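You operate a simulated robot arm through the tools that you are given. There is no shell and no other tool. Be economical: measure what you need, move in short steps, check, and stop when the job is done.

Carry out the task below with a simulated robot arm. There is one attempt and no reset: what you move stays moved.

TASK
Press the brown frame shut and square in the frame press.
Fine: wind both red knobs back, run the beam up, lock it; all three needles end in their green.

It is judged by the outcome, as a careful person would: the job done as asked, and still so three seconds after it is handed in. It fails if anything else is knocked over, pushed out of place, dropped, spilled or broken.

THE ROBOT
A 6-joint arm with a two-finger gripper on a trunk, on a base that drives. Base frame: it is fixed to the floor where the robot stands at the start and does not move with it; the origin is under the middle of the robot, x ahead of it, y to its left, z up. Readings come in m, degrees, newtons and seconds.
With the tool pointing down near the work surface it reaches from about 0.84 to 0.84 m from the robot's upright axis, wherever it stands. Its first joint turns from -166.0 to 166.0 degrees. Places, roughly: frame lever [0.8, 0, 1]; frame mm needle [0.8, -0.1, 1]; left frame needle [0.8, 0, 1]; left red knob [0.8, 0, 0.9]; press beam [0.8, -0.1, 1]; right frame needle [0.8, -0.2, 1]; right red knob [0.8, -0.3, 0.9]. Payload 2.54 kg.
Tool frame: the origin (TCP) lies between the finger pads and is the grasp point; the fingertips stand 0.03 m ahead of it; z points along the fingers, y is the line along which they close. Largest opening 0.116 m; the body of the gripper starts 0.095 m behind the TCP.
Orientation is told as [roll, pitch, yaw] about the base's x, y, z axes, in that order, counted from this pose: with the fingers straight down and closing along the base's y, the tool's x points along the base's -x, its y along +y and its z along -z.

THE INTERFACE
- The arm moves only by the tool jog_arm. Its argument "targets" is a list of rows, each a list of 7 numbers: the gripper command, from -1 (fully open) to 1 (shut), values between in proportion, then the shift along the tool's x, y, z in mm, then the turn, a rotation vector about the tool's x, y, z in rad. In form: [[fingers, dx, dy, dz, ax, ay, az], ...]. A call has 1 to 20 rows; each row is the pose to reach, as a shift and turn from the pose commanded when the call began, along the tool's axes at that moment. A row lasts 0.2 s, in which the tool goes at most 0.05 m and 8.6 degrees; a call with a longer step from one row to the next is refused whole, and so is a gripper value outside its range. Where a pose cannot be reached the arm comes as near as it can. A force on the tool above 50 N (or 10 N above the force at the start of the call, whichever is more), or a blocked arm, ends the call early, and 0.2 s more pass. The fingers move at their own pace (about 0.072 m/s each) and stop on an object; they squeeze with about 43 N. The grip force told is the motor's: it shows also when the fingers shut on nothing. Time passes only in rows, and 0.2 s behind the last, so rows that repeat a pose let the fingers close. It gives the time, the measured TCP pose, the force on the tool (base axes), the opening and the grip force at its end, in the units of the frame above (readings bear some noise), with the torque about the TCP (base axes, N m) and any sound that the robot's microphone picked up.
- Cameras (640 x 400 px; columns grow to the right, rows downward): "scene" is now at [-0.0309, 0.1274, 1.4356]; the picture's right is [-0.26, -0.96, 0.00], its down [-0.31, 0.08, -0.95] and it looks along [0.91, -0.25, -0.32] (base axes); focal length 252 px, centre (320, 200). "wrist" rides on the gripper at [0.069, -0.015, -0.122] in the tool frame; the picture's right is [0.21, 0.98, 0.00], its down [-0.83, 0.18, -0.53] and it looks along [-0.52, 0.11, 0.85] (tool axes); focal length 251 px, centre (320, 200). There is no depth. A picture from a camera that has moved, and an enlarged one, comes with that camera's place and axes in the base frame and with its lens.
- get_image(camera): a new picture of that camera. It takes no simulated time.
- drive_base(legs): drives the robot by 1 to 6 legs, each [ahead, left, turn to the left] in m, m and degrees, along the robot's own axes; the way and the turn of a leg run together, so that a leg with both is an arc; at most 1.5 m and 180 degrees a leg. The arm and the cameras ride along, it lands a little off, and it stops where it bumps. It gives what a move gives.
- aim_head(pan, tilt): turns the head with the scene camera to pan (to the left, within 120 degrees either way) and tilt (down, from -29 to 69), counted from straight ahead of the robot. It gives what a move gives.
- close_up(camera, box): a new picture of the part [left, top, right, bottom] of that camera's present view, enlarged. It takes no simulated time.
- sign_off(): hands the job in; it is judged then, once.

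Work in short steps. Places have to be worked out from the pictures, the camera data and where the tool is seen: move nearer, look again, correct. Check each grasp and each placing, and mend what went wrong. You have 120 turns and 82 pictures in all, those below and enlarged ones among them. Open the gripper and draw the arm clear of the work before you hand the job in, unless the task says otherwise; then end with one line.

The tools are called as a command line: name --pt "numbers of a row" for each row, then --argument value for the rest, lists and objects as JSON in quotes. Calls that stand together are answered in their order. jog_arm: Moves the arm, as the interface text tells. Its arguments: {"type":"object","properties":{"targets":{"type":"array","items":{"type":"array","items":{"type":"number"}}}},"required":["targets"]} The other tools are called the same way: drive_base (legs) drives the base; aim_head (pan, tilt) turns the head that bears the scene camera; get_image (camera) takes a picture; close_up (camera, box) takes an enlarged picture of a part of a camera's view; sign_off () hands the job in.

At the start:

```text
t: 0.0
eef_pos: [0.6727, -0.0712, 1.3189]
tool_rot: [0.0, 0.1, -0.1]
wrist_force: [-0.2, -0.2, -0.4]
moment: [-0.01, 0.03, -0.01]
width: 0.1163
grip_force: 0.0
robot x, y, heading: [0.003, -0.0031, 0.0]
head pan, tilt: [-15.2, 18.5]
```

scene: 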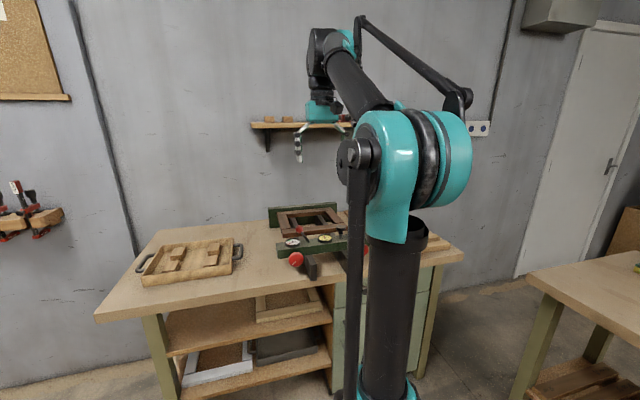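
wrist: 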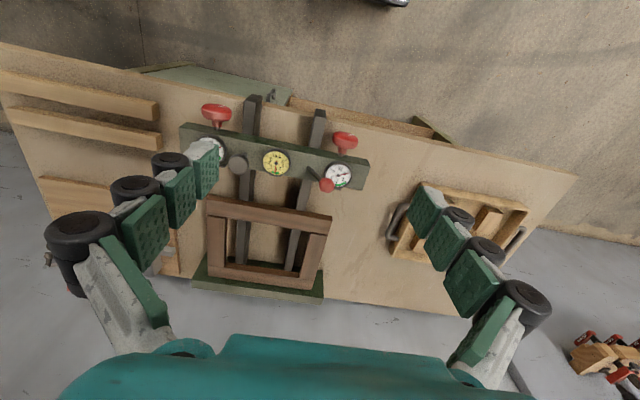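

The wrist view shows the press with the beam, gauges, knobs and a lever. I take enlarged views to understand it.

close_up --camera "wrist" --box '[170, 80, 390, 220]'

close_up --camera "scene" --box '[250, 190, 380, 290]'

```text
2.86 times, centred on (280, 150) of wrist
camera zoom: at [0.603, -0.0875, 1.4399], right [-0.21, 0.98, 0.0], down [0.83, 0.18, 0.53], along [0.52, 0.11, -0.85], focal length 718 px, centre (434, 343)
```

zoom: 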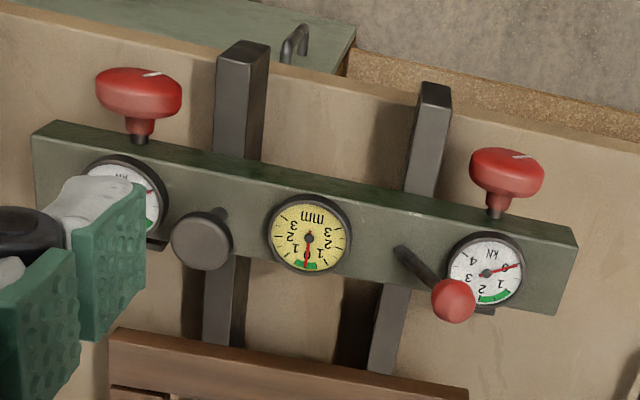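

```text
4.00 times, centred on (315, 240) of scene
camera zoom: at [-0.0309, 0.1274, 1.4356], right [-0.26, -0.96, 0.0], down [-0.31, 0.08, -0.95], along [0.91, -0.25, -0.32], focal length 1010 px, centre (340, 40)
```

zoom: 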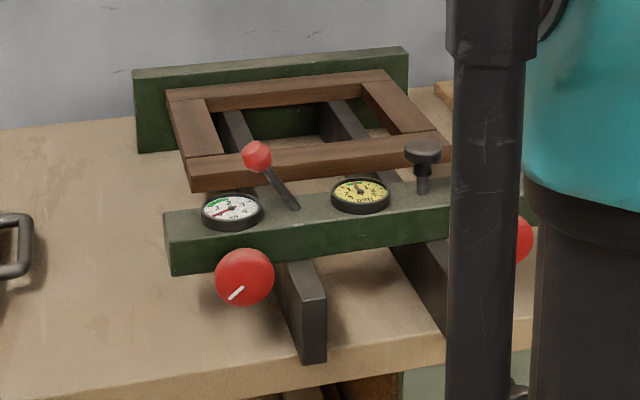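

Knobs appear at about (0.76, 0, 0.937) and (0.76, -0.26, 0.937), axes along x. I look closer at gauges and at the frame gaps.

close_up --camera "wrist" --box '[260, 140, 370, 205]'

close_up --camera "wrist" --box '[170, 170, 350, 310]'

```text
5.82 times, centred on (315, 172) of wrist
camera zoom: at [0.603, -0.0875, 1.4399], right [-0.21, 0.98, 0.0], down [0.83, 0.18, 0.53], along [0.52, 0.11, -0.85], focal length 1463 px, centre (349, 360)
```

zoom: 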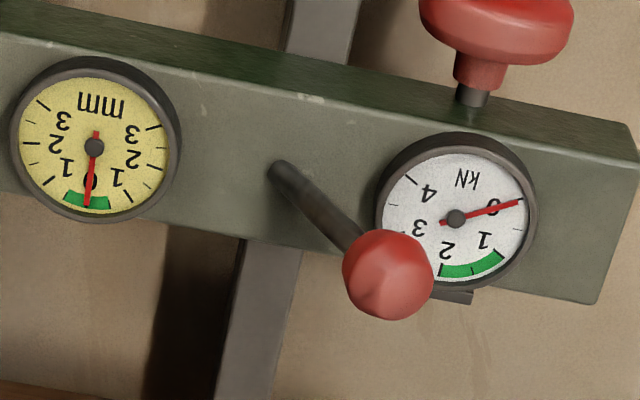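

```text
2.86 times, centred on (260, 240) of wrist
camera zoom: at [0.603, -0.0875, 1.4399], right [-0.21, 0.98, 0.0], down [0.83, 0.18, 0.53], along [0.52, 0.11, -0.85], focal length 718 px, centre (491, 86)
```

zoom: 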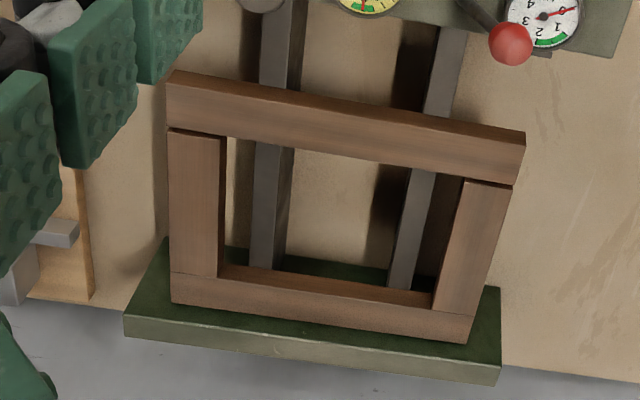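

Forces read 0 on the left; the force green is about 1.3-2.1 kN. I turn the tool to point ahead (+x) in front of the left knob, at first well above and short of it.

jog_arm --pt "-1 10 7 20 0 -0.14 0" --pt "-1 20 14 40 0 -0.28 0" --pt "-1 30 21 60 0 -0.42 0" --pt "-1 40 28 80 0 -0.56 0" --pt "-1 50 35 100 0 -0.7 0" --pt "-1 60 42 120 0 -0.84 0" --pt "-1 70 49 140 0 -0.98 0" --pt "-1 80 56 160 0 -1.12 0" --pt "-1 90 63 180 0 -1.26 0" --pt "-1 95 68 200 0 -1.4 0" --pt "-1 100 68 220 0 -1.5708 0" --pt "-1 100 68 220 0 -1.5708 0"

```text
refused: row 11 steps farther than a row can; nothing moved
```

Last rotation step was too big; I even out the steps.

jog_arm --pt "-1 10 7 20 0 -0.14 0" --pt "-1 20 14 40 0 -0.28 0" --pt "-1 30 21 60 0 -0.42 0" --pt "-1 40 28 80 0 -0.56 0" --pt "-1 50 35 100 0 -0.7 0" --pt "-1 60 42 120 0 -0.84 0" --pt "-1 70 49 140 0 -0.98 0" --pt "-1 80 56 160 0 -1.12 0" --pt "-1 90 63 180 0 -1.26 0" --pt "-1 95 68 200 0 -1.4 0" --pt "-1 100 68 220 0 -1.5 0" --pt "-1 100 68 220 0 -1.5708 0"

get_image --camera "wrist"

get_image --camera "scene"

```text
t: 2.6
eef_pos: [0.5752, -0.002, 1.097]
tool_rot: [161.8, -89.8, -161.9]
wrist_force: [-0.7, 0.4, -0.4]
moment: [-0.01, 0.01, 0.02]
width: 0.1161
grip_force: 0.1
out of reach, approached as far as the arm can: row 10, 11
robot x, y, heading: [-0.0004, -0.0033, -0.4]
head pan, tilt: [-15.2, 18.5]
```

```text
75 pictures are left
camera wrist: at [0.4523, -0.0189, 1.0274], right [0.0, 0.98, -0.21], down [-0.53, 0.18, 0.83], along [0.84, 0.12, 0.52], focal length 251 px, centre (320, 200)
```

wrist: 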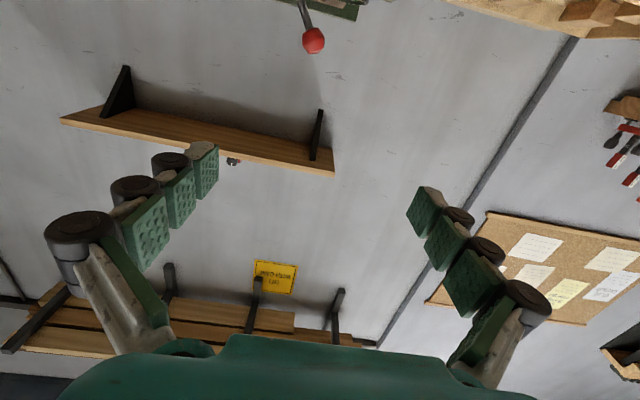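

```text
74 pictures are left
camera scene: at [-0.031, 0.1274, 1.4356], right [-0.26, -0.96, 0.0], down [-0.31, 0.08, -0.95], along [0.91, -0.25, -0.32], focal length 252 px, centre (320, 200)
```

scene: 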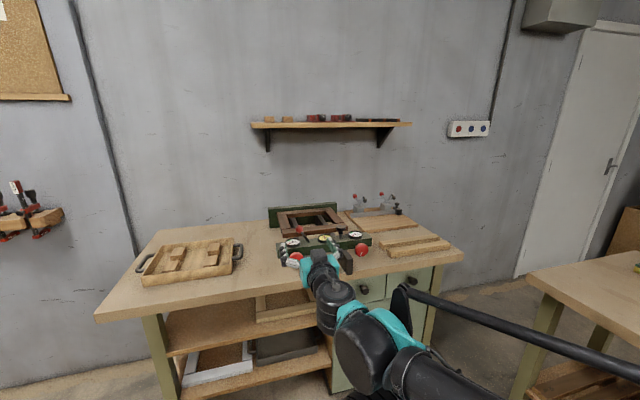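

Horizontal pose reached. Look at the press with the arm out of the way.

close_up --camera "scene" --box '[260, 200, 390, 280]'

```text
4.92 times, centred on (325, 240) of scene
camera zoom: at [-0.031, 0.1274, 1.4356], right [-0.26, -0.96, 0.0], down [-0.31, 0.08, -0.95], along [0.91, -0.25, -0.32], focal length 1243 px, centre (295, 3)
```

zoom: 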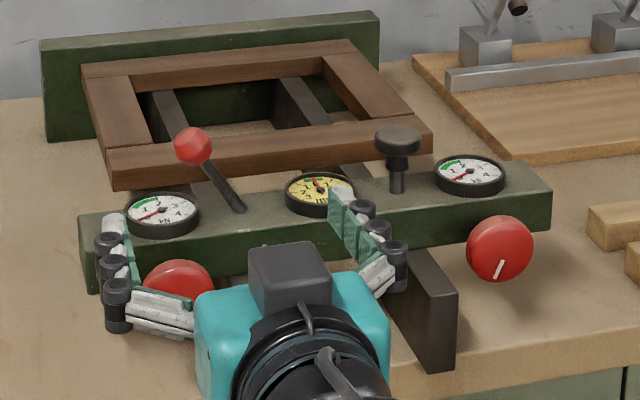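

Both force needles are at 0, mm at 0. I lower to knob height with the fingers at about 0.09 opening, then look along the tool.

jog_arm --pt "-0.5 40 0 0 0 0 0" --pt "-0.5 80 0 0 0 0 0" --pt "-0.5 120 0 20 0 0 0" --pt "-0.5 160 0 40 0 0 0" --pt "-0.5 160 0 80 0 0 0" --pt "-0.5 160 0 80 0 0 0"

get_image --camera "wrist"

close_up --camera "scene" --box '[260, 200, 390, 280]'

```text
t: 3.6
eef_pos: [0.6288, 0.0011, 1.0256]
tool_rot: [-4.7, -89.8, 4.9]
wrist_force: [1.3, -0.1, -0.7]
moment: [0.02, -0.07, -0.01]
width: 0.0871
grip_force: 0.1
out of reach, approached as far as the arm can: row 3, 4
robot x, y, heading: [-0.0002, -0.0013, -0.1]
head pan, tilt: [-15.2, 18.5]
stopped in row 4: the arm was blocked; the commanded pose is now the measured one
```

```text
72 pictures are left
camera wrist: at [0.5056, -0.0156, 0.9557], right [0.0, 0.98, -0.21], down [-0.53, 0.18, 0.83], along [0.85, 0.11, 0.52], focal length 251 px, centre (320, 200)
```

wrist: 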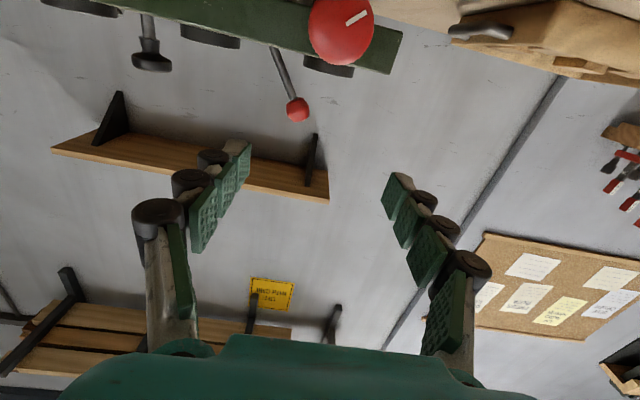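

```text
4.92 times, centred on (325, 240) of scene
camera zoom: at [-0.0304, 0.1275, 1.4356], right [-0.26, -0.96, 0.0], down [-0.31, 0.08, -0.95], along [0.91, -0.25, -0.32], focal length 1243 px, centre (295, 3)
```

zoom: 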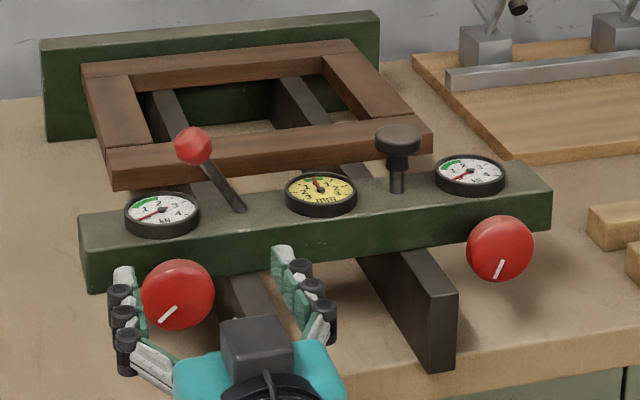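

The arm is blocked folding that low this near, so I drive the base back 0.2 m to reach the knobs with a more extended arm. Left knob ≈ (0.755, -0.002, 0.941).

drive_base --legs '[[-0.2, 0, 0]]'

jog_arm --pt "-0.5 0 0 40 0 0 0" --pt "-0.5 0 0 80 0 0 0" --pt "-0.5 20 0 120 0 0 0" --pt "-0.5 40 0 160 0 0 0" --pt "-0.5 60 0 200 0 0 0" --pt "-0.5 84 0 220 0 0 0" --pt "-0.5 84 0 220 0 0 0"

get_image --camera "wrist"

```text
t: 5.2
eef_pos: [0.4255, 0.0, 1.0258]
tool_rot: [0.1, -90.0, 0.0]
wrist_force: [0.1, 0.0, 0.8]
moment: [0.0, -0.04, -0.04]
width: 0.0872
grip_force: 0.0
robot x, y, heading: [-0.2012, -0.0013, 0.0]
head pan, tilt: [-15.2, 18.5]
```

```text
t: 6.8
eef_pos: [0.6478, 0.001, 0.9487]
tool_rot: [-4.2, -89.8, 4.2]
wrist_force: [0.7, -0.5, -0.3]
moment: [-0.02, 0.02, 0.02]
width: 0.0872
grip_force: 0.1
out of reach, approached as far as the arm can: row 6, 7
robot x, y, heading: [-0.2049, 0.0004, -0.1]
head pan, tilt: [-15.2, 18.5]
```

```text
70 pictures are left
camera wrist: at [0.5239, -0.0154, 0.8791], right [0.0, 0.98, -0.21], down [-0.53, 0.18, 0.83], along [0.85, 0.11, 0.52], focal length 251 px, centre (320, 200)
```

wrist: 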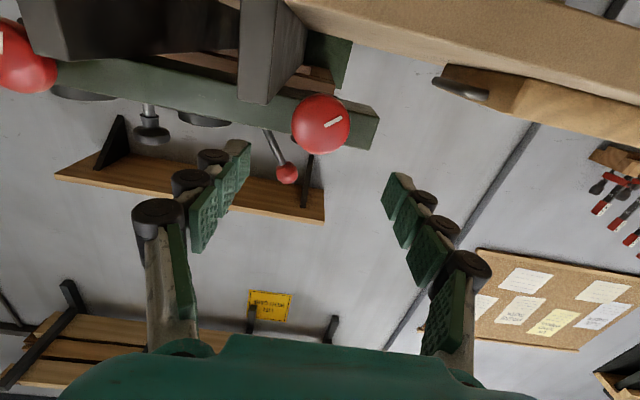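

Horizontal tool height is limited by closeness; I back off another 0.13 m and extend. Knob confirmed at (0.752, -0.002, 0.940).

drive_base --legs '[[-0.13, 0, 0]]'

jog_arm --pt "-0.5 0 0 40 0 0 0" --pt "-0.5 0 0 80 0 0 0" --pt "-0.5 4 -1 120 0 0 0" --pt "-0.5 8 -2 150 0 0 0" --pt "-0.5 8 -2 150 0 0 0"

get_image --camera "wrist"

```text
t: 8.1
eef_pos: [0.5141, 0.001, 0.9496]
tool_rot: [-0.1, -89.9, 0.2]
wrist_force: [0.0, 0.9, -0.4]
moment: [0.01, 0.0, 0.0]
width: 0.0871
grip_force: 0.1
robot x, y, heading: [-0.3375, -0.0005, -0.1]
head pan, tilt: [-15.2, 18.5]
```

```text
t: 9.3
eef_pos: [0.6648, -0.0003, 0.939]
tool_rot: [1.0, -89.8, -1.2]
wrist_force: [0.5, -0.7, -0.9]
moment: [0.02, 0.0, 0.0]
width: 0.087
grip_force: 0.1
robot x, y, heading: [-0.3388, -0.0044, 0.1]
head pan, tilt: [-15.2, 18.5]
```

```text
69 pictures are left
camera wrist: at [0.541, -0.0166, 0.8697], right [0.0, 0.98, -0.21], down [-0.53, 0.18, 0.83], along [0.85, 0.11, 0.52], focal length 251 px, centre (320, 200)
```

wrist: 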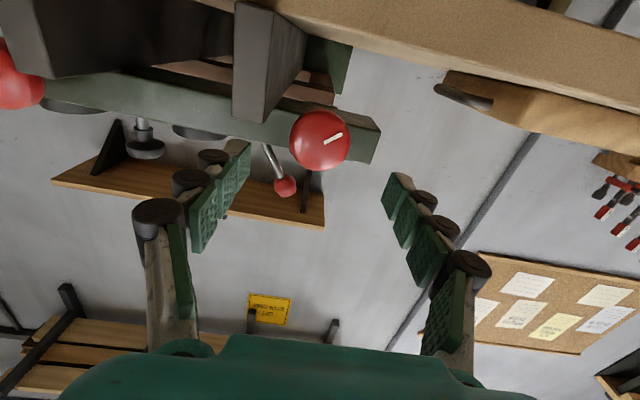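

Aligned. I narrow the opening to about 0.068 to clear the rail and advance over the knob.

jog_arm --pt "-0.17 -1 -2 0 0 0 0" --pt "-0.17 -1 -2 25 0 0 0" --pt "-0.17 -1 -2 50 0 0 0" --pt "-0.17 -1 -2 75 0 0 0" --pt "-0.17 -1 -2 78 0 0 0"

get_image --camera "wrist"

get_image --camera "scene"

```text
t: 10.5
eef_pos: [0.7408, -0.0023, 0.9402]
tool_rot: [-5.2, -89.8, 5.3]
wrist_force: [-2.3, -0.7, 1.0]
moment: [-0.06, -0.01, -0.05]
width: 0.074
grip_force: 1.5
robot x, y, heading: [-0.3357, 0.0055, 0.0]
head pan, tilt: [-15.2, 18.5]
```

```text
68 pictures are left
camera wrist: at [0.6182, -0.0193, 0.8705], right [0.0, 0.98, -0.21], down [-0.53, 0.18, 0.83], along [0.85, 0.11, 0.52], focal length 251 px, centre (320, 200)
```

wrist: 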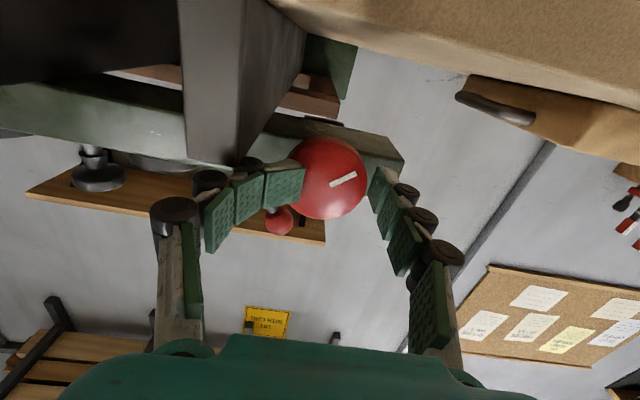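

```text
67 pictures are left
camera scene: at [-0.3672, 0.1276, 1.4356], right [-0.26, -0.96, 0.0], down [-0.31, 0.08, -0.95], along [0.91, -0.25, -0.32], focal length 252 px, centre (320, 200)
```

scene: 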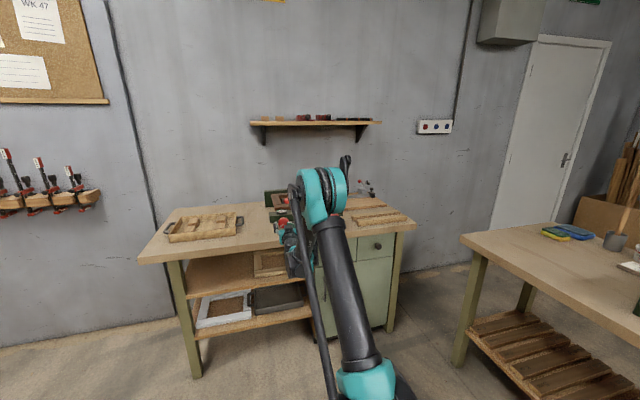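

Fingers straddle the knob; I close on it.

jog_arm --pt "1 0 0 0 0 0 0" --pt "1 0 0 0 0 0 0" --pt "1 0 0 0 0 0 0"

get_image --camera "wrist"

```text
t: 11.2
eef_pos: [0.7402, 0.0167, 0.9399]
tool_rot: [-29.2, -89.9, 30.9]
wrist_force: [2.2, 42.3, -2.1]
moment: [-0.07, -0.14, 0.88]
width: 0.0221
grip_force: 39.4
robot x, y, heading: [-0.3332, 0.0018, 0.1]
head pan, tilt: [-15.2, 18.5]
stopped in row 3: the force on the tool passed its limit at 56 N (the readings are from after the stop); the commanded pose is now the measured one
```

```text
66 pictures are left
camera wrist: at [0.6181, -0.0029, 0.8702], right [-0.03, 0.98, -0.22], down [-0.54, 0.17, 0.83], along [0.84, 0.14, 0.52], focal length 251 px, centre (320, 200)
```

wrist: 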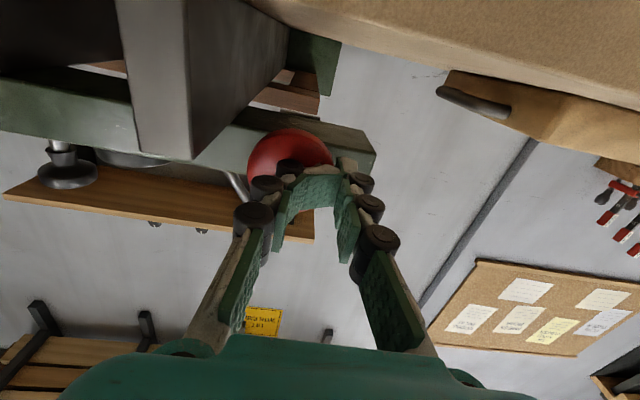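

The fingers did not close around the knob (they slid in front of or below it). I open, back off and look again from close by.

jog_arm --pt "-0.2 0 0 0 0 0 0" --pt "-0.3 0 0 0 0 0 0" --pt "-0.3 0 -5 -20 0 0 0" --pt "-0.3 0 -10 -50 0 0 0" --pt "-0.3 0 -17 -70 0 0 0" --pt "-0.3 0 -17 -70 0 0 0"

close_up --camera "wrist" --box '[200, 50, 440, 200]'

close_up --camera "scene" --box '[250, 180, 360, 260]'

```text
t: 12.6
eef_pos: [0.6731, -0.0135, 0.9408]
tool_rot: [-6.4, -89.9, 7.4]
wrist_force: [-0.5, 0.6, 0.6]
moment: [0.03, -0.02, 0.04]
width: 0.0752
grip_force: 0.0
robot x, y, heading: [-0.3332, -0.0006, 0.0]
head pan, tilt: [-15.2, 18.5]
```

```text
2.67 times, centred on (320, 125) of wrist
camera zoom: at [0.5493, -0.032, 0.8711], right [-0.02, 0.98, -0.21], down [-0.53, 0.17, 0.83], along [0.85, 0.13, 0.52], focal length 670 px, centre (320, 400)
```

zoom: 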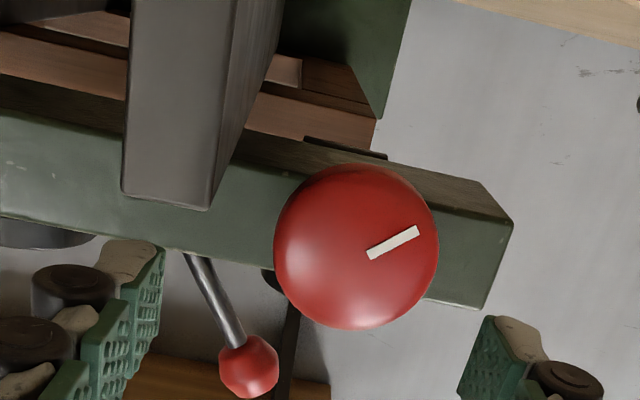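

```text
5.00 times, centred on (305, 220) of scene
camera zoom: at [-0.3673, 0.1282, 1.4356], right [-0.26, -0.97, 0.0], down [-0.31, 0.08, -0.95], along [0.92, -0.25, -0.32], focal length 1262 px, centre (395, 100)
```

zoom: 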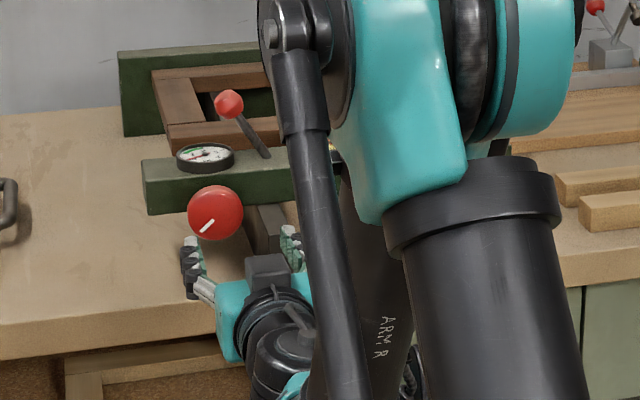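

Better triangulation puts the knob face at about (0.765, 0.000, 0.942), deeper than I thought, 0.055 across. I correct y and yaw and go in to TCP x ≈ 0.76.

jog_arm --pt "-0.25 -2 13 0 0.02 0 0" --pt "-0.25 -2 13 30 0.02 0 0" --pt "-0.25 -2 13 60 0.02 0 0" --pt "-0.25 -2 13 86 0.02 0 0" --pt "-0.25 -2 13 86 0.02 0 0"

close_up --camera "wrist" --box '[200, 100, 440, 250]'

close_up --camera "scene" --box '[270, 190, 325, 230]'

```text
t: 13.8
eef_pos: [0.7587, 0.0027, 0.9429]
tool_rot: [-2.5, -89.8, 2.3]
wrist_force: [0.1, 0.3, -0.4]
moment: [0.01, -0.01, 0.01]
width: 0.0724
grip_force: 0.0
robot x, y, heading: [-0.3366, -0.0029, 0.1]
head pan, tilt: [-15.2, 18.5]
```

```text
2.67 times, centred on (320, 175) of wrist
camera zoom: at [0.6353, -0.0131, 0.8739], right [0.0, 0.98, -0.21], down [-0.53, 0.18, 0.83], along [0.85, 0.11, 0.52], focal length 670 px, centre (320, 267)
```

zoom: 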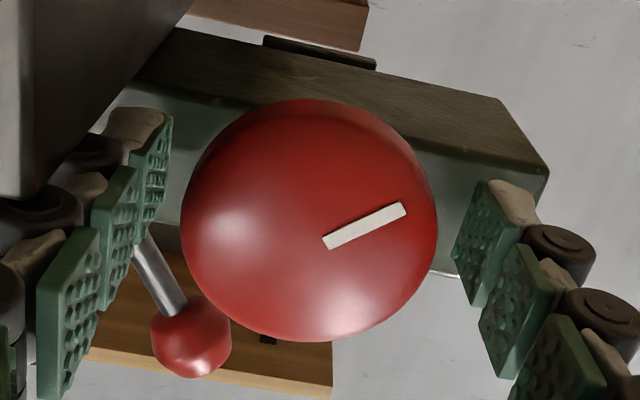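

```text
10.00 times, centred on (298, 210) of scene
camera zoom: at [-0.3673, 0.1281, 1.4356], right [-0.26, -0.97, 0.0], down [-0.31, 0.08, -0.95], along [0.92, -0.25, -0.32], focal length 2524 px, centre (545, 100)
```

zoom: 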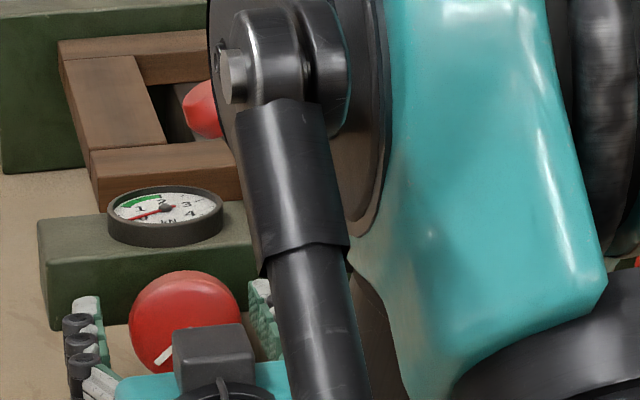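

Knob nicely between the pads. Close.

jog_arm --pt "0.3 0 0 0 0 0 0" --pt "1 0 0 0 0 0 0" --pt "1 0 0 0 0 0 0"

close_up --camera "wrist" --box '[200, 100, 440, 250]'

```text
t: 14.6
eef_pos: [0.7582, -0.0002, 0.944]
tool_rot: [4.1, -89.7, -4.5]
wrist_force: [-2.6, -16.5, -0.3]
moment: [-0.02, -0.02, -0.26]
width: 0.0519
grip_force: 44.6
robot x, y, heading: [-0.3333, -0.0029, -0.1]
head pan, tilt: [-15.2, 18.5]
```

```text
2.67 times, centred on (320, 175) of wrist
camera zoom: at [0.635, -0.0151, 0.874], right [0.01, 0.98, -0.21], down [-0.53, 0.18, 0.83], along [0.85, 0.11, 0.52], focal length 670 px, centre (320, 267)
```

zoom: 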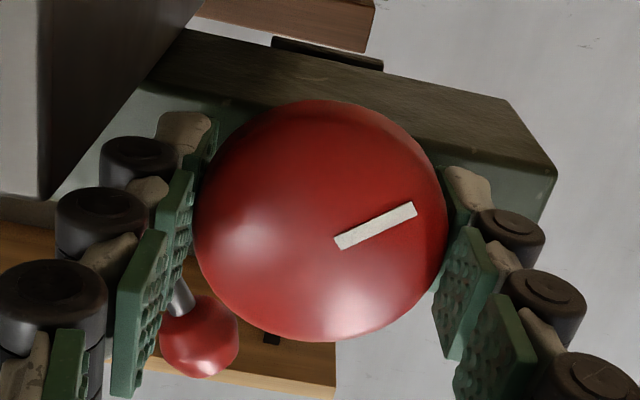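

Gripped at 52 mm. I turn counter-clockwise (seen from the robot) 75° as a first try at "back", easing the sideways load.

jog_arm --pt "1 0 -1 0 0 0 -0.13" --pt "1 0 -2 0 0 0 -0.26" --pt "1 0 -2 0 0 0 -0.39" --pt "1 0 -2 0 0 0 -0.52" --pt "1 0 -2 0 0 0 -0.65" --pt "1 0 -2 0 0 0 -0.78" --pt "1 0 -2 0 0 0 -0.91" --pt "1 0 -2 0 0 0 -1.04" --pt "1 0 -2 0 0 0 -1.17" --pt "1 0 -2 0 0 0 -1.3"

close_up --camera "wrist" --box '[200, 100, 440, 250]'

close_up --camera "scene" --box '[270, 190, 325, 230]'

```text
t: 16.8
eef_pos: [0.7547, 0.001, 0.9421]
tool_rot: [-89.9, -15.4, 89.7]
wrist_force: [2.9, -17.7, 32.1]
moment: [-0.02, -0.28, -0.24]
width: 0.0516
grip_force: 44.9
robot x, y, heading: [-0.337, 0.0043, -0.1]
head pan, tilt: [-15.2, 18.5]
```

```text
2.67 times, centred on (320, 175) of wrist
camera zoom: at [0.632, -0.0705, 0.9388], right [0.0, 0.05, -1.0], down [-0.53, 0.85, 0.05], along [0.85, 0.53, 0.03], focal length 670 px, centre (320, 267)
```

zoom: 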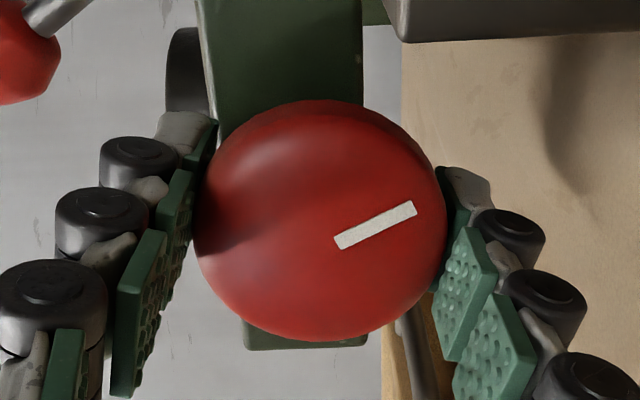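

```text
10.00 times, centred on (298, 210) of scene
camera zoom: at [-0.3688, 0.1274, 1.4356], right [-0.26, -0.97, 0.0], down [-0.31, 0.08, -0.95], along [0.92, -0.25, -0.32], focal length 2524 px, centre (545, 100)
```

zoom: 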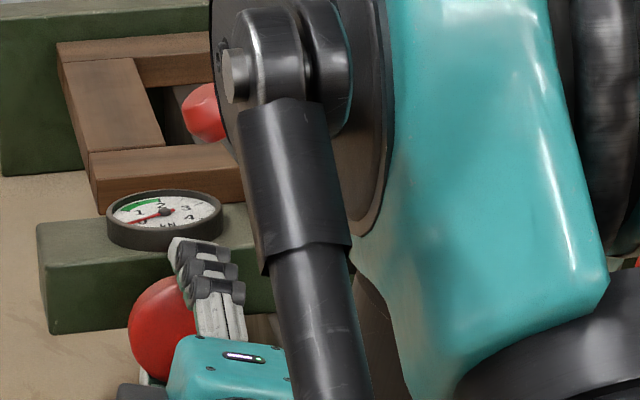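

The knob turns with the fingers. I continue the same way another 75° to learn the roll range, easing the vertical load.

jog_arm --pt "1 0 -1 0 0 0 -0.13" --pt "1 1 -2 0 0 0 -0.26" --pt "1 1 -2 0 0 0 -0.39" --pt "1 1 -2 0 0 0 -0.52" --pt "1 1 -2 0 0 0 -0.65" --pt "1 1 -2 0 0 0 -0.78" --pt "1 1 -2 0 0 0 -0.91" --pt "1 1 -2 0 0 0 -1.04" --pt "1 1 -2 0 0 0 -1.17" --pt "1 1 -2 0 0 0 -1.3"

close_up --camera "scene" --box '[270, 190, 325, 230]'

```text
t: 19.0
eef_pos: [0.758, 0.0005, 0.943]
tool_rot: [-89.5, 59.1, 90.1]
wrist_force: [3.5, -3.0, -17.7]
moment: [0.0, 0.04, -0.23]
width: 0.0519
grip_force: 44.8
robot x, y, heading: [-0.3367, 0.0019, -0.1]
head pan, tilt: [-15.2, 18.5]
```

```text
10.00 times, centred on (298, 210) of scene
camera zoom: at [-0.3663, 0.128, 1.4356], right [-0.26, -0.97, 0.0], down [-0.31, 0.08, -0.95], along [0.91, -0.25, -0.32], focal length 2524 px, centre (545, 100)
```

zoom: 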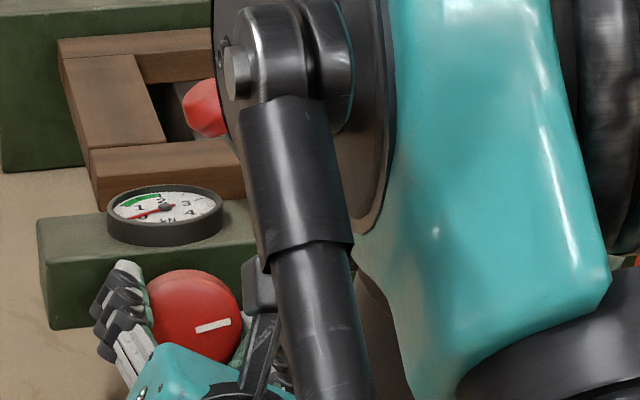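

150° so far without torque. Continue another 100°.

jog_arm --pt "1 0 0 0 0 0 -0.14" --pt "1 0 0 0 0 0 -0.28" --pt "1 0 0 0 0 0 -0.42" --pt "1 0 0 0 0 0 -0.56" --pt "1 0 0 0 0 0 -0.7" --pt "1 0 0 0 0 0 -0.84" --pt "1 0 0 0 0 0 -0.98" --pt "1 0 0 0 0 0 -1.12" --pt "1 0 0 0 0 0 -1.26" --pt "1 0 0 0 0 0 -1.4" --pt "1 0 0 0 0 0 -1.54" --pt "1 0 0 0 0 0 -1.68"

close_up --camera "wrist" --box '[200, 100, 440, 250]'

```text
t: 21.6
eef_pos: [0.7571, 0.0002, 0.9431]
tool_rot: [89.8, 24.7, -90.1]
wrist_force: [2.6, 10.0, -2.6]
moment: [1.17, 0.07, 0.11]
width: 0.052
grip_force: 44.9
robot x, y, heading: [-0.3346, 0.0026, 0.3]
head pan, tilt: [-15.2, 18.5]
```

```text
2.67 times, centred on (320, 175) of wrist
camera zoom: at [0.634, 0.0696, 0.9583], right [0.0, -0.21, 0.98], down [-0.54, -0.83, -0.18], along [0.84, -0.52, -0.12], focal length 670 px, centre (320, 267)
```

zoom: 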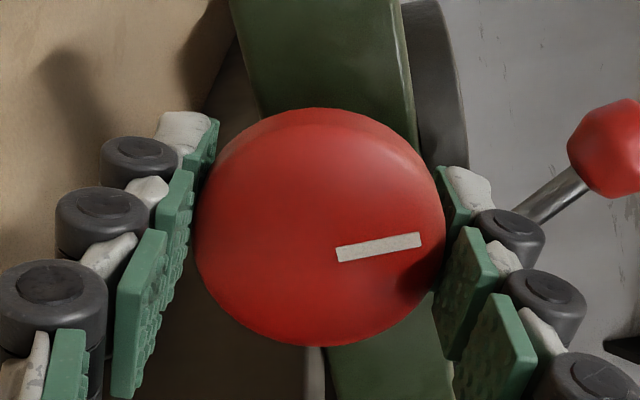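

There is now 1.2 N·m of torque and the mark has slipped slightly: the knob is at its back stop after ~235°. I release, back out and unroll.

jog_arm --pt "-0.3 0 0 0 0 0 0" --pt "-0.3 0 0 0 0 0 0" --pt "-0.3 0 0 -40 0 0 0" --pt "-0.3 0 0 -80 0 0 0" --pt "-0.3 0 0 -80 0 0 0.14" --pt "-0.3 0 0 -80 0 0 0.28" --pt "-0.3 0 0 -80 0 0 0.42" --pt "-0.3 0 0 -80 0 0 0.56" --pt "-0.3 0 0 -80 0 0 0.7" --pt "-0.3 0 0 -80 0 0 0.84" --pt "-0.3 0 0 -80 0 0 0.98" --pt "-0.3 0 0 -80 0 0 1.12" --pt "-0.3 0 0 -80 0 0 1.26" --pt "-0.3 0 0 -80 0 0 1.4" --pt "-0.3 0 0 -80 0 0 1.54" --pt "-0.3 0 0 -80 0 0 1.68"

get_image --camera "wrist"

close_up --camera "scene" --box '[250, 180, 360, 260]'

```text
t: 25.0
eef_pos: [0.6778, 0.0003, 0.9429]
tool_rot: [-89.6, 58.8, 90.2]
wrist_force: [0.2, -0.6, 0.0]
moment: [0.02, -0.01, 0.03]
width: 0.0752
grip_force: 0.1
robot x, y, heading: [-0.3368, -0.0031, -0.0]
head pan, tilt: [-15.2, 18.5]
```

```text
56 pictures are left
camera wrist: at [0.5546, -0.0225, 1.01], right [-0.01, -0.95, -0.32], down [-0.54, 0.27, -0.8], along [0.84, 0.17, -0.51], focal length 251 px, centre (320, 200)
```

wrist: 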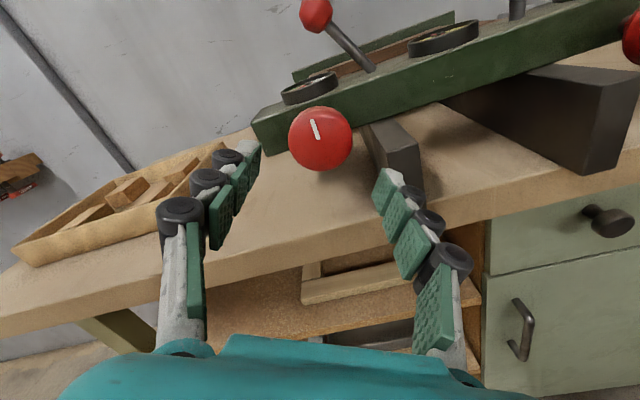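

```text
5.00 times, centred on (305, 220) of scene
camera zoom: at [-0.3673, 0.1281, 1.4356], right [-0.26, -0.97, 0.0], down [-0.31, 0.08, -0.95], along [0.92, -0.25, -0.32], focal length 1262 px, centre (395, 100)
```

zoom: 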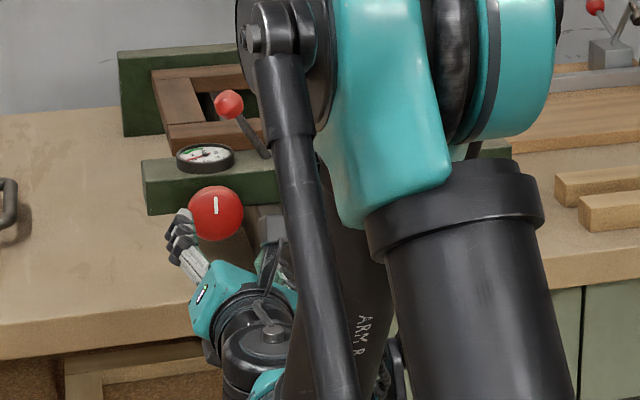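

Left knob mark now points up (back stop). I back off further and unroll the remaining 150°, then drive sideways to the right knob.

jog_arm --pt "-0.3 0 0 -40 0 0 0.14" --pt "-0.3 0 0 -60 0 0 0.28" --pt "-0.3 0 0 -60 0 0 0.42" --pt "-0.3 0 0 -60 0 0 0.56" --pt "-0.3 0 0 -60 0 0 0.7" --pt "-0.3 0 0 -60 0 0 0.84" --pt "-0.3 0 0 -60 0 0 0.98" --pt "-0.3 0 0 -60 0 0 1.12" --pt "-0.3 0 0 -60 0 0 1.26" --pt "-0.3 0 0 -60 0 0 1.4" --pt "-0.3 0 0 -60 0 0 1.54" --pt "-0.3 0 0 -60 0 0 1.68" --pt "-0.3 0 0 -60 0 0 1.82" --pt "-0.3 0 0 -60 0 0 1.96" --pt "-0.3 0 0 -60 0 0 2.1" --pt "-0.3 0 0 -60 0 0 2.24" --pt "-0.3 0 0 -60 0 0 2.38" --pt "-0.3 0 0 -60 0 0 2.52" --pt "-0.3 0 0 -60 0 0 2.6"

drive_base --legs '[[0, -0.26, 0]]'

get_image --camera "wrist"

get_image --camera "scene"

```text
t: 29.0
eef_pos: [0.6167, -0.0004, 0.944]
tool_rot: [21.7, -89.8, -21.9]
wrist_force: [0.5, -0.2, 0.1]
moment: [0.02, -0.01, 0.0]
width: 0.0755
grip_force: 0.1
robot x, y, heading: [-0.3332, 0.0016, -0.2]
head pan, tilt: [-15.2, 18.5]
```

```text
t: 30.9
eef_pos: [0.6188, -0.2499, 0.9425]
tool_rot: [-1.4, -89.8, 1.6]
wrist_force: [0.3, 0.1, -0.3]
moment: [0.03, -0.01, 0.0]
width: 0.0752
grip_force: 0.1
robot x, y, heading: [-0.3372, -0.2561, 0.4]
head pan, tilt: [-15.2, 18.5]
```

```text
54 pictures are left
camera wrist: at [0.4946, -0.2669, 0.874], right [0.0, 0.98, -0.21], down [-0.53, 0.18, 0.83], along [0.85, 0.12, 0.52], focal length 251 px, centre (320, 200)
```

wrist: 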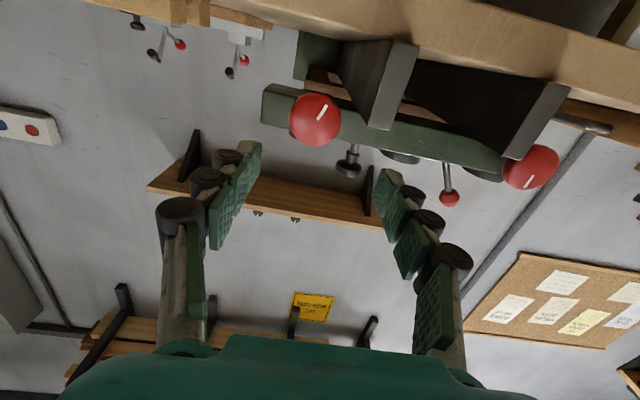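

```text
53 pictures are left
camera scene: at [-0.3671, -0.1304, 1.4356], right [-0.25, -0.97, 0.0], down [-0.31, 0.08, -0.95], along [0.92, -0.24, -0.32], focal length 252 px, centre (320, 200)
```

scene: 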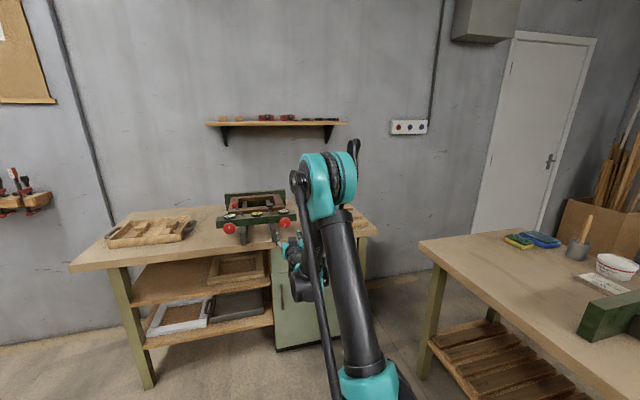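

Right knob at about (0.765, -0.256, 0.943). I advance over it.

jog_arm --pt "-0.3 0 -7 30 0.007 0 0" --pt "-0.3 0 -7 60 0.007 0 0" --pt "-0.3 0 -7 90 0.007 0 0" --pt "-0.3 0 -7 118 0.007 0 0" --pt "-0.3 0 -7 139 0.007 0 0" --pt "-0.3 0 -7 139 0.007 0 0"

close_up --camera "wrist" --box '[200, 100, 440, 250]'

```text
t: 32.2
eef_pos: [0.7575, -0.2564, 0.943]
tool_rot: [-1.3, -89.8, 1.0]
wrist_force: [-0.4, -0.4, -0.4]
moment: [0.03, -0.06, 0.0]
width: 0.0753
grip_force: 0.0
robot x, y, heading: [-0.3359, -0.2556, 0.4]
head pan, tilt: [-15.2, 18.5]
```

```text
2.67 times, centred on (320, 175) of wrist
camera zoom: at [0.6337, -0.2715, 0.8731], right [0.0, 0.98, -0.21], down [-0.53, 0.18, 0.83], along [0.85, 0.11, 0.52], focal length 670 px, centre (320, 267)
```

zoom: 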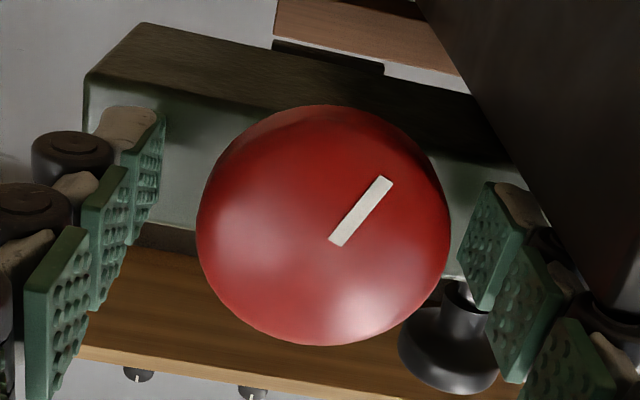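

Centred. I close and turn CCW 130°.

jog_arm --pt "0.3 0 0 0 0 0 0" --pt "1 0 0 0 0 0 0" --pt "1 0 0 0 0 0 0" --pt "1 0 0 0 0 0 -0.14" --pt "1 0 0 0 0 0 -0.28" --pt "1 0 0 0 0 0 -0.42" --pt "1 0 0 0 0 0 -0.56" --pt "1 0 0 0 0 0 -0.7" --pt "1 0 0 0 0 0 -0.84" --pt "1 0 0 0 0 0 -0.98" --pt "1 0 0 0 0 0 -1.12" --pt "1 0 0 0 0 0 -1.26" --pt "1 0 0 0 0 0 -1.4" --pt "1 0 0 0 0 0 -1.54" --pt "1 0 0 0 0 0 -1.68" --pt "1 0 0 0 0 0 -1.82" --pt "1 0 0 0 0 0 -1.96" --pt "1 0 0 0 0 0 -2.1" --pt "1 0 0 0 0 0 -2.24"

```text
t: 36.2
eef_pos: [0.7566, -0.2553, 0.9437]
tool_rot: [-89.6, 38.5, 89.9]
wrist_force: [-3.2, 15.4, 6.9]
moment: [0.02, 0.01, 0.06]
width: 0.052
grip_force: 44.9
robot x, y, heading: [-0.3307, -0.2552, 0.5]
head pan, tilt: [-15.2, 18.5]
```

No stop yet; I continue up to another 90° with smaller final steps.

jog_arm --pt "1 0 0 0 0 0 -0.14" --pt "1 0 0 0 0 0 -0.28" --pt "1 0 0 0 0 0 -0.42" --pt "1 0 0 0 0 0 -0.56" --pt "1 0 0 0 0 0 -0.7" --pt "1 0 0 0 0 0 -0.84" --pt "1 0 0 0 0 0 -0.98" --pt "1 0 0 0 0 0 -1.12" --pt "1 0 0 0 0 0 -1.26" --pt "1 0 0 0 0 0 -1.4"

close_up --camera "wrist" --box '[200, 100, 440, 250]'

```text
t: 38.5
eef_pos: [0.758, -0.2537, 0.9431]
tool_rot: [89.5, 61.4, -90.6]
wrist_force: [-2.8, 29.1, -1.4]
moment: [1.21, -0.06, 0.34]
width: 0.0519
grip_force: 44.5
robot x, y, heading: [-0.3358, -0.2545, 0.1]
head pan, tilt: [-15.2, 18.5]
```

```text
2.67 times, centred on (320, 175) of wrist
camera zoom: at [0.6353, -0.2092, 0.9963], right [0.0, -0.75, 0.66], down [-0.54, -0.55, -0.64], along [0.84, -0.35, -0.41], focal length 670 px, centre (320, 267)
```

zoom: 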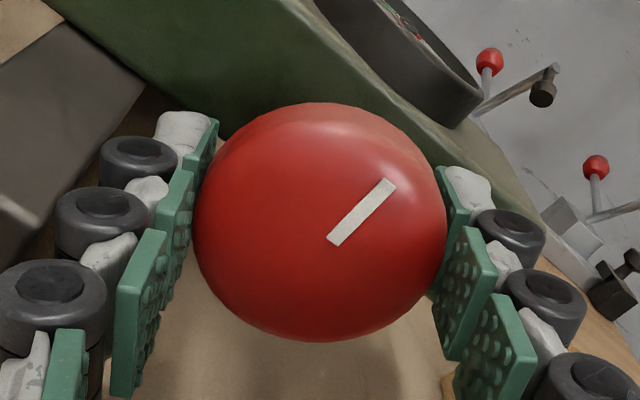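

Stop reached on the right as well. I release, back out, and roll so that the camera is on top, to view the beam.

jog_arm --pt "-0.3 0 0 0 0 0 0" --pt "-0.3 0 0 0 0 0 0" --pt "-0.3 0 0 -40 0 0 0" --pt "-0.3 0 0 -80 0 0 0" --pt "-0.3 0 0 -110 0 0 0.14" --pt "-0.3 0 0 -140 0 0 0.28" --pt "-0.3 0 0 -140 0 0 0.42" --pt "-0.3 0 0 -140 0 0 0.5" --pt "-0.3 0 0 -140 0 0 0.5"

drive_base --legs '[[0, 0.128, 0]]'

get_image --camera "wrist"

```text
t: 40.5
eef_pos: [0.6189, -0.2564, 0.9428]
tool_rot: [-35.3, 89.7, 144.5]
wrist_force: [-0.2, 0.4, -0.2]
moment: [-0.04, 0.01, -0.01]
width: 0.0756
grip_force: 0.1
robot x, y, heading: [-0.3349, -0.2584, 0.3]
head pan, tilt: [-15.2, 18.5]
```

```text
t: 41.7
eef_pos: [0.6172, -0.1217, 0.9432]
tool_rot: [-23.1, 89.8, 157.0]
wrist_force: [-0.5, 0.0, 0.3]
moment: [0.04, 0.0, 0.02]
width: 0.0748
grip_force: 0.2
robot x, y, heading: [-0.3387, -0.1279, 0.6]
head pan, tilt: [-15.2, 18.5]
```

```text
50 pictures are left
camera wrist: at [0.4943, -0.1079, 1.0117], right [0.0, -0.98, 0.21], down [-0.54, -0.18, -0.82], along [0.84, -0.11, -0.52], focal length 251 px, centre (320, 200)
```

wrist: 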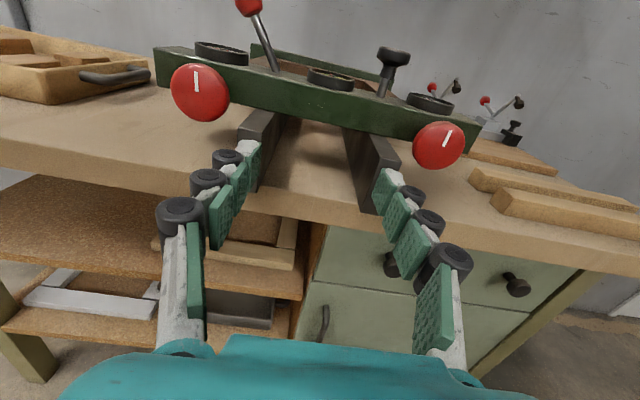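

Both marks point up. The beam must travel roughly 0.09 m to the frame, so I drive 0.1 m nearer, close the fingers and align to the beam middle.

drive_base --legs '[[0.09, 0, -0.5]]'

jog_arm --pt "1 0 5 0 0 0 0" --pt "1 0 5 0 0 0 0" --pt "1 0 5 0 0 0 0" --pt "1 0 5 0 0 0 0"

get_image --camera "wrist"

```text
t: 42.8
eef_pos: [0.7084, -0.1303, 0.943]
tool_rot: [-23.3, 89.7, 156.1]
wrist_force: [-0.4, -0.2, 0.4]
moment: [-0.05, -0.01, 0.01]
width: 0.0754
grip_force: 0.1
robot x, y, heading: [-0.2463, -0.1279, -0.0]
head pan, tilt: [-15.2, 18.5]
```

```text
t: 43.8
eef_pos: [0.7071, -0.1365, 0.9434]
tool_rot: [-23.8, 89.8, 155.6]
wrist_force: [-0.2, -0.6, 0.4]
moment: [0.02, -0.02, 0.0]
width: 0.0003
grip_force: 28.4
robot x, y, heading: [-0.2443, -0.1321, 0.2]
head pan, tilt: [-15.2, 18.5]
```

```text
49 pictures are left
camera wrist: at [0.5845, -0.1213, 1.0122], right [-0.01, -0.98, 0.21], down [-0.54, -0.18, -0.82], along [0.84, -0.12, -0.52], focal length 251 px, centre (320, 200)
```

wrist: 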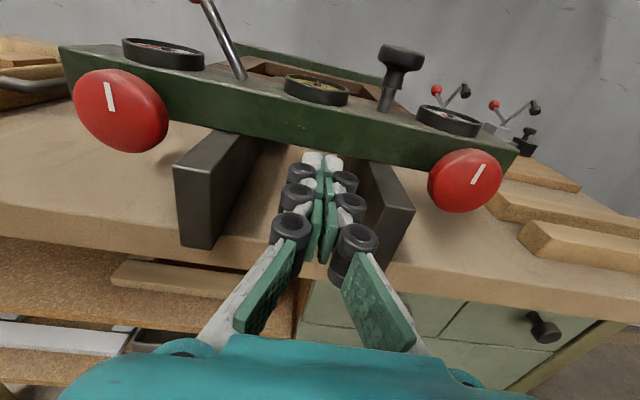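

Beam face spans z ≈ 0.929–0.969. I raise 5 mm and advance gently to contact the beam.

jog_arm --pt "1 5 -8 15 0 0 0" --pt "1 5 -8 30 0 0 0" --pt "1 5 -8 45 0 0 0" --pt "1 5 -8 53 0 0 0" --pt "1 5 -8 61 0 0 0" --pt "1 5 -8 69 0 0 0" --pt "1 5 -8 77 0 0 0" --pt "1 5 -8 85 0 0 0"

get_image --camera "wrist"

```text
t: 45.6
eef_pos: [0.7928, -0.1288, 0.9471]
tool_rot: [-24.6, 89.9, 154.9]
wrist_force: [0.2, 0.4, -0.3]
moment: [0.0, 0.01, 0.01]
width: 0.0001
grip_force: 28.2
robot x, y, heading: [-0.2476, -0.1264, 0.4]
head pan, tilt: [-15.2, 18.5]
```

```text
48 pictures are left
camera wrist: at [0.6703, -0.1141, 1.0165], right [-0.01, -0.98, 0.21], down [-0.54, -0.18, -0.82], along [0.84, -0.12, -0.52], focal length 251 px, centre (320, 200)
```

wrist: 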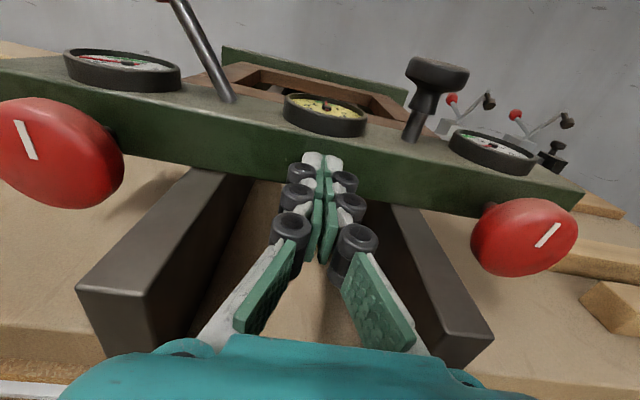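

The beam already slid ~25 mm with almost no force, so it is unlocked. I keep pushing slowly.

jog_arm --pt "1 0 0 8 0 0 0" --pt "1 0 0 16 0 0 0" --pt "1 0 0 24 0 0 0" --pt "1 0 0 32 0 0 0" --pt "1 0 0 40 0 0 0"

get_image --camera "wrist"

get_image --camera "scene"

```text
t: 46.8
eef_pos: [0.8313, -0.1292, 0.9491]
tool_rot: [-24.1, 89.8, 155.4]
wrist_force: [-0.8, -1.0, -0.6]
moment: [0.03, 0.01, 0.01]
width: 0.0
grip_force: 28.9
robot x, y, heading: [-0.2482, -0.127, 0.2]
head pan, tilt: [-15.2, 18.5]
```

```text
47 pictures are left
camera wrist: at [0.7088, -0.1134, 1.0169], right [-0.01, -0.98, 0.21], down [-0.54, -0.18, -0.82], along [0.84, -0.12, -0.52], focal length 251 px, centre (320, 200)
```

wrist: 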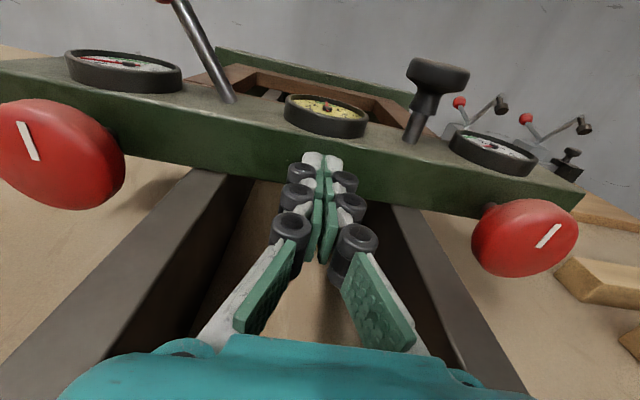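

```text
46 pictures are left
camera scene: at [-0.2776, 0.0003, 1.4356], right [-0.26, -0.97, 0.0], down [-0.31, 0.08, -0.95], along [0.92, -0.25, -0.32], focal length 252 px, centre (320, 200)
```

scene: 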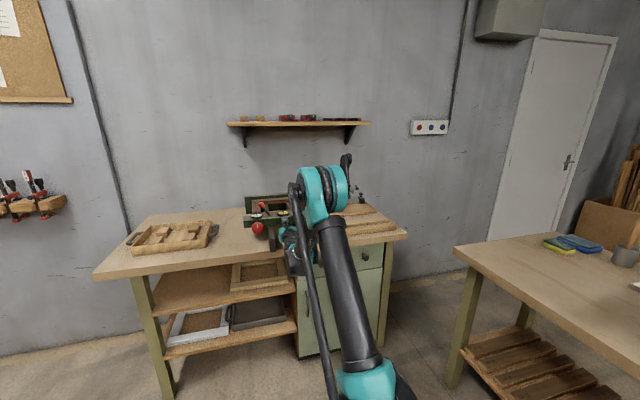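

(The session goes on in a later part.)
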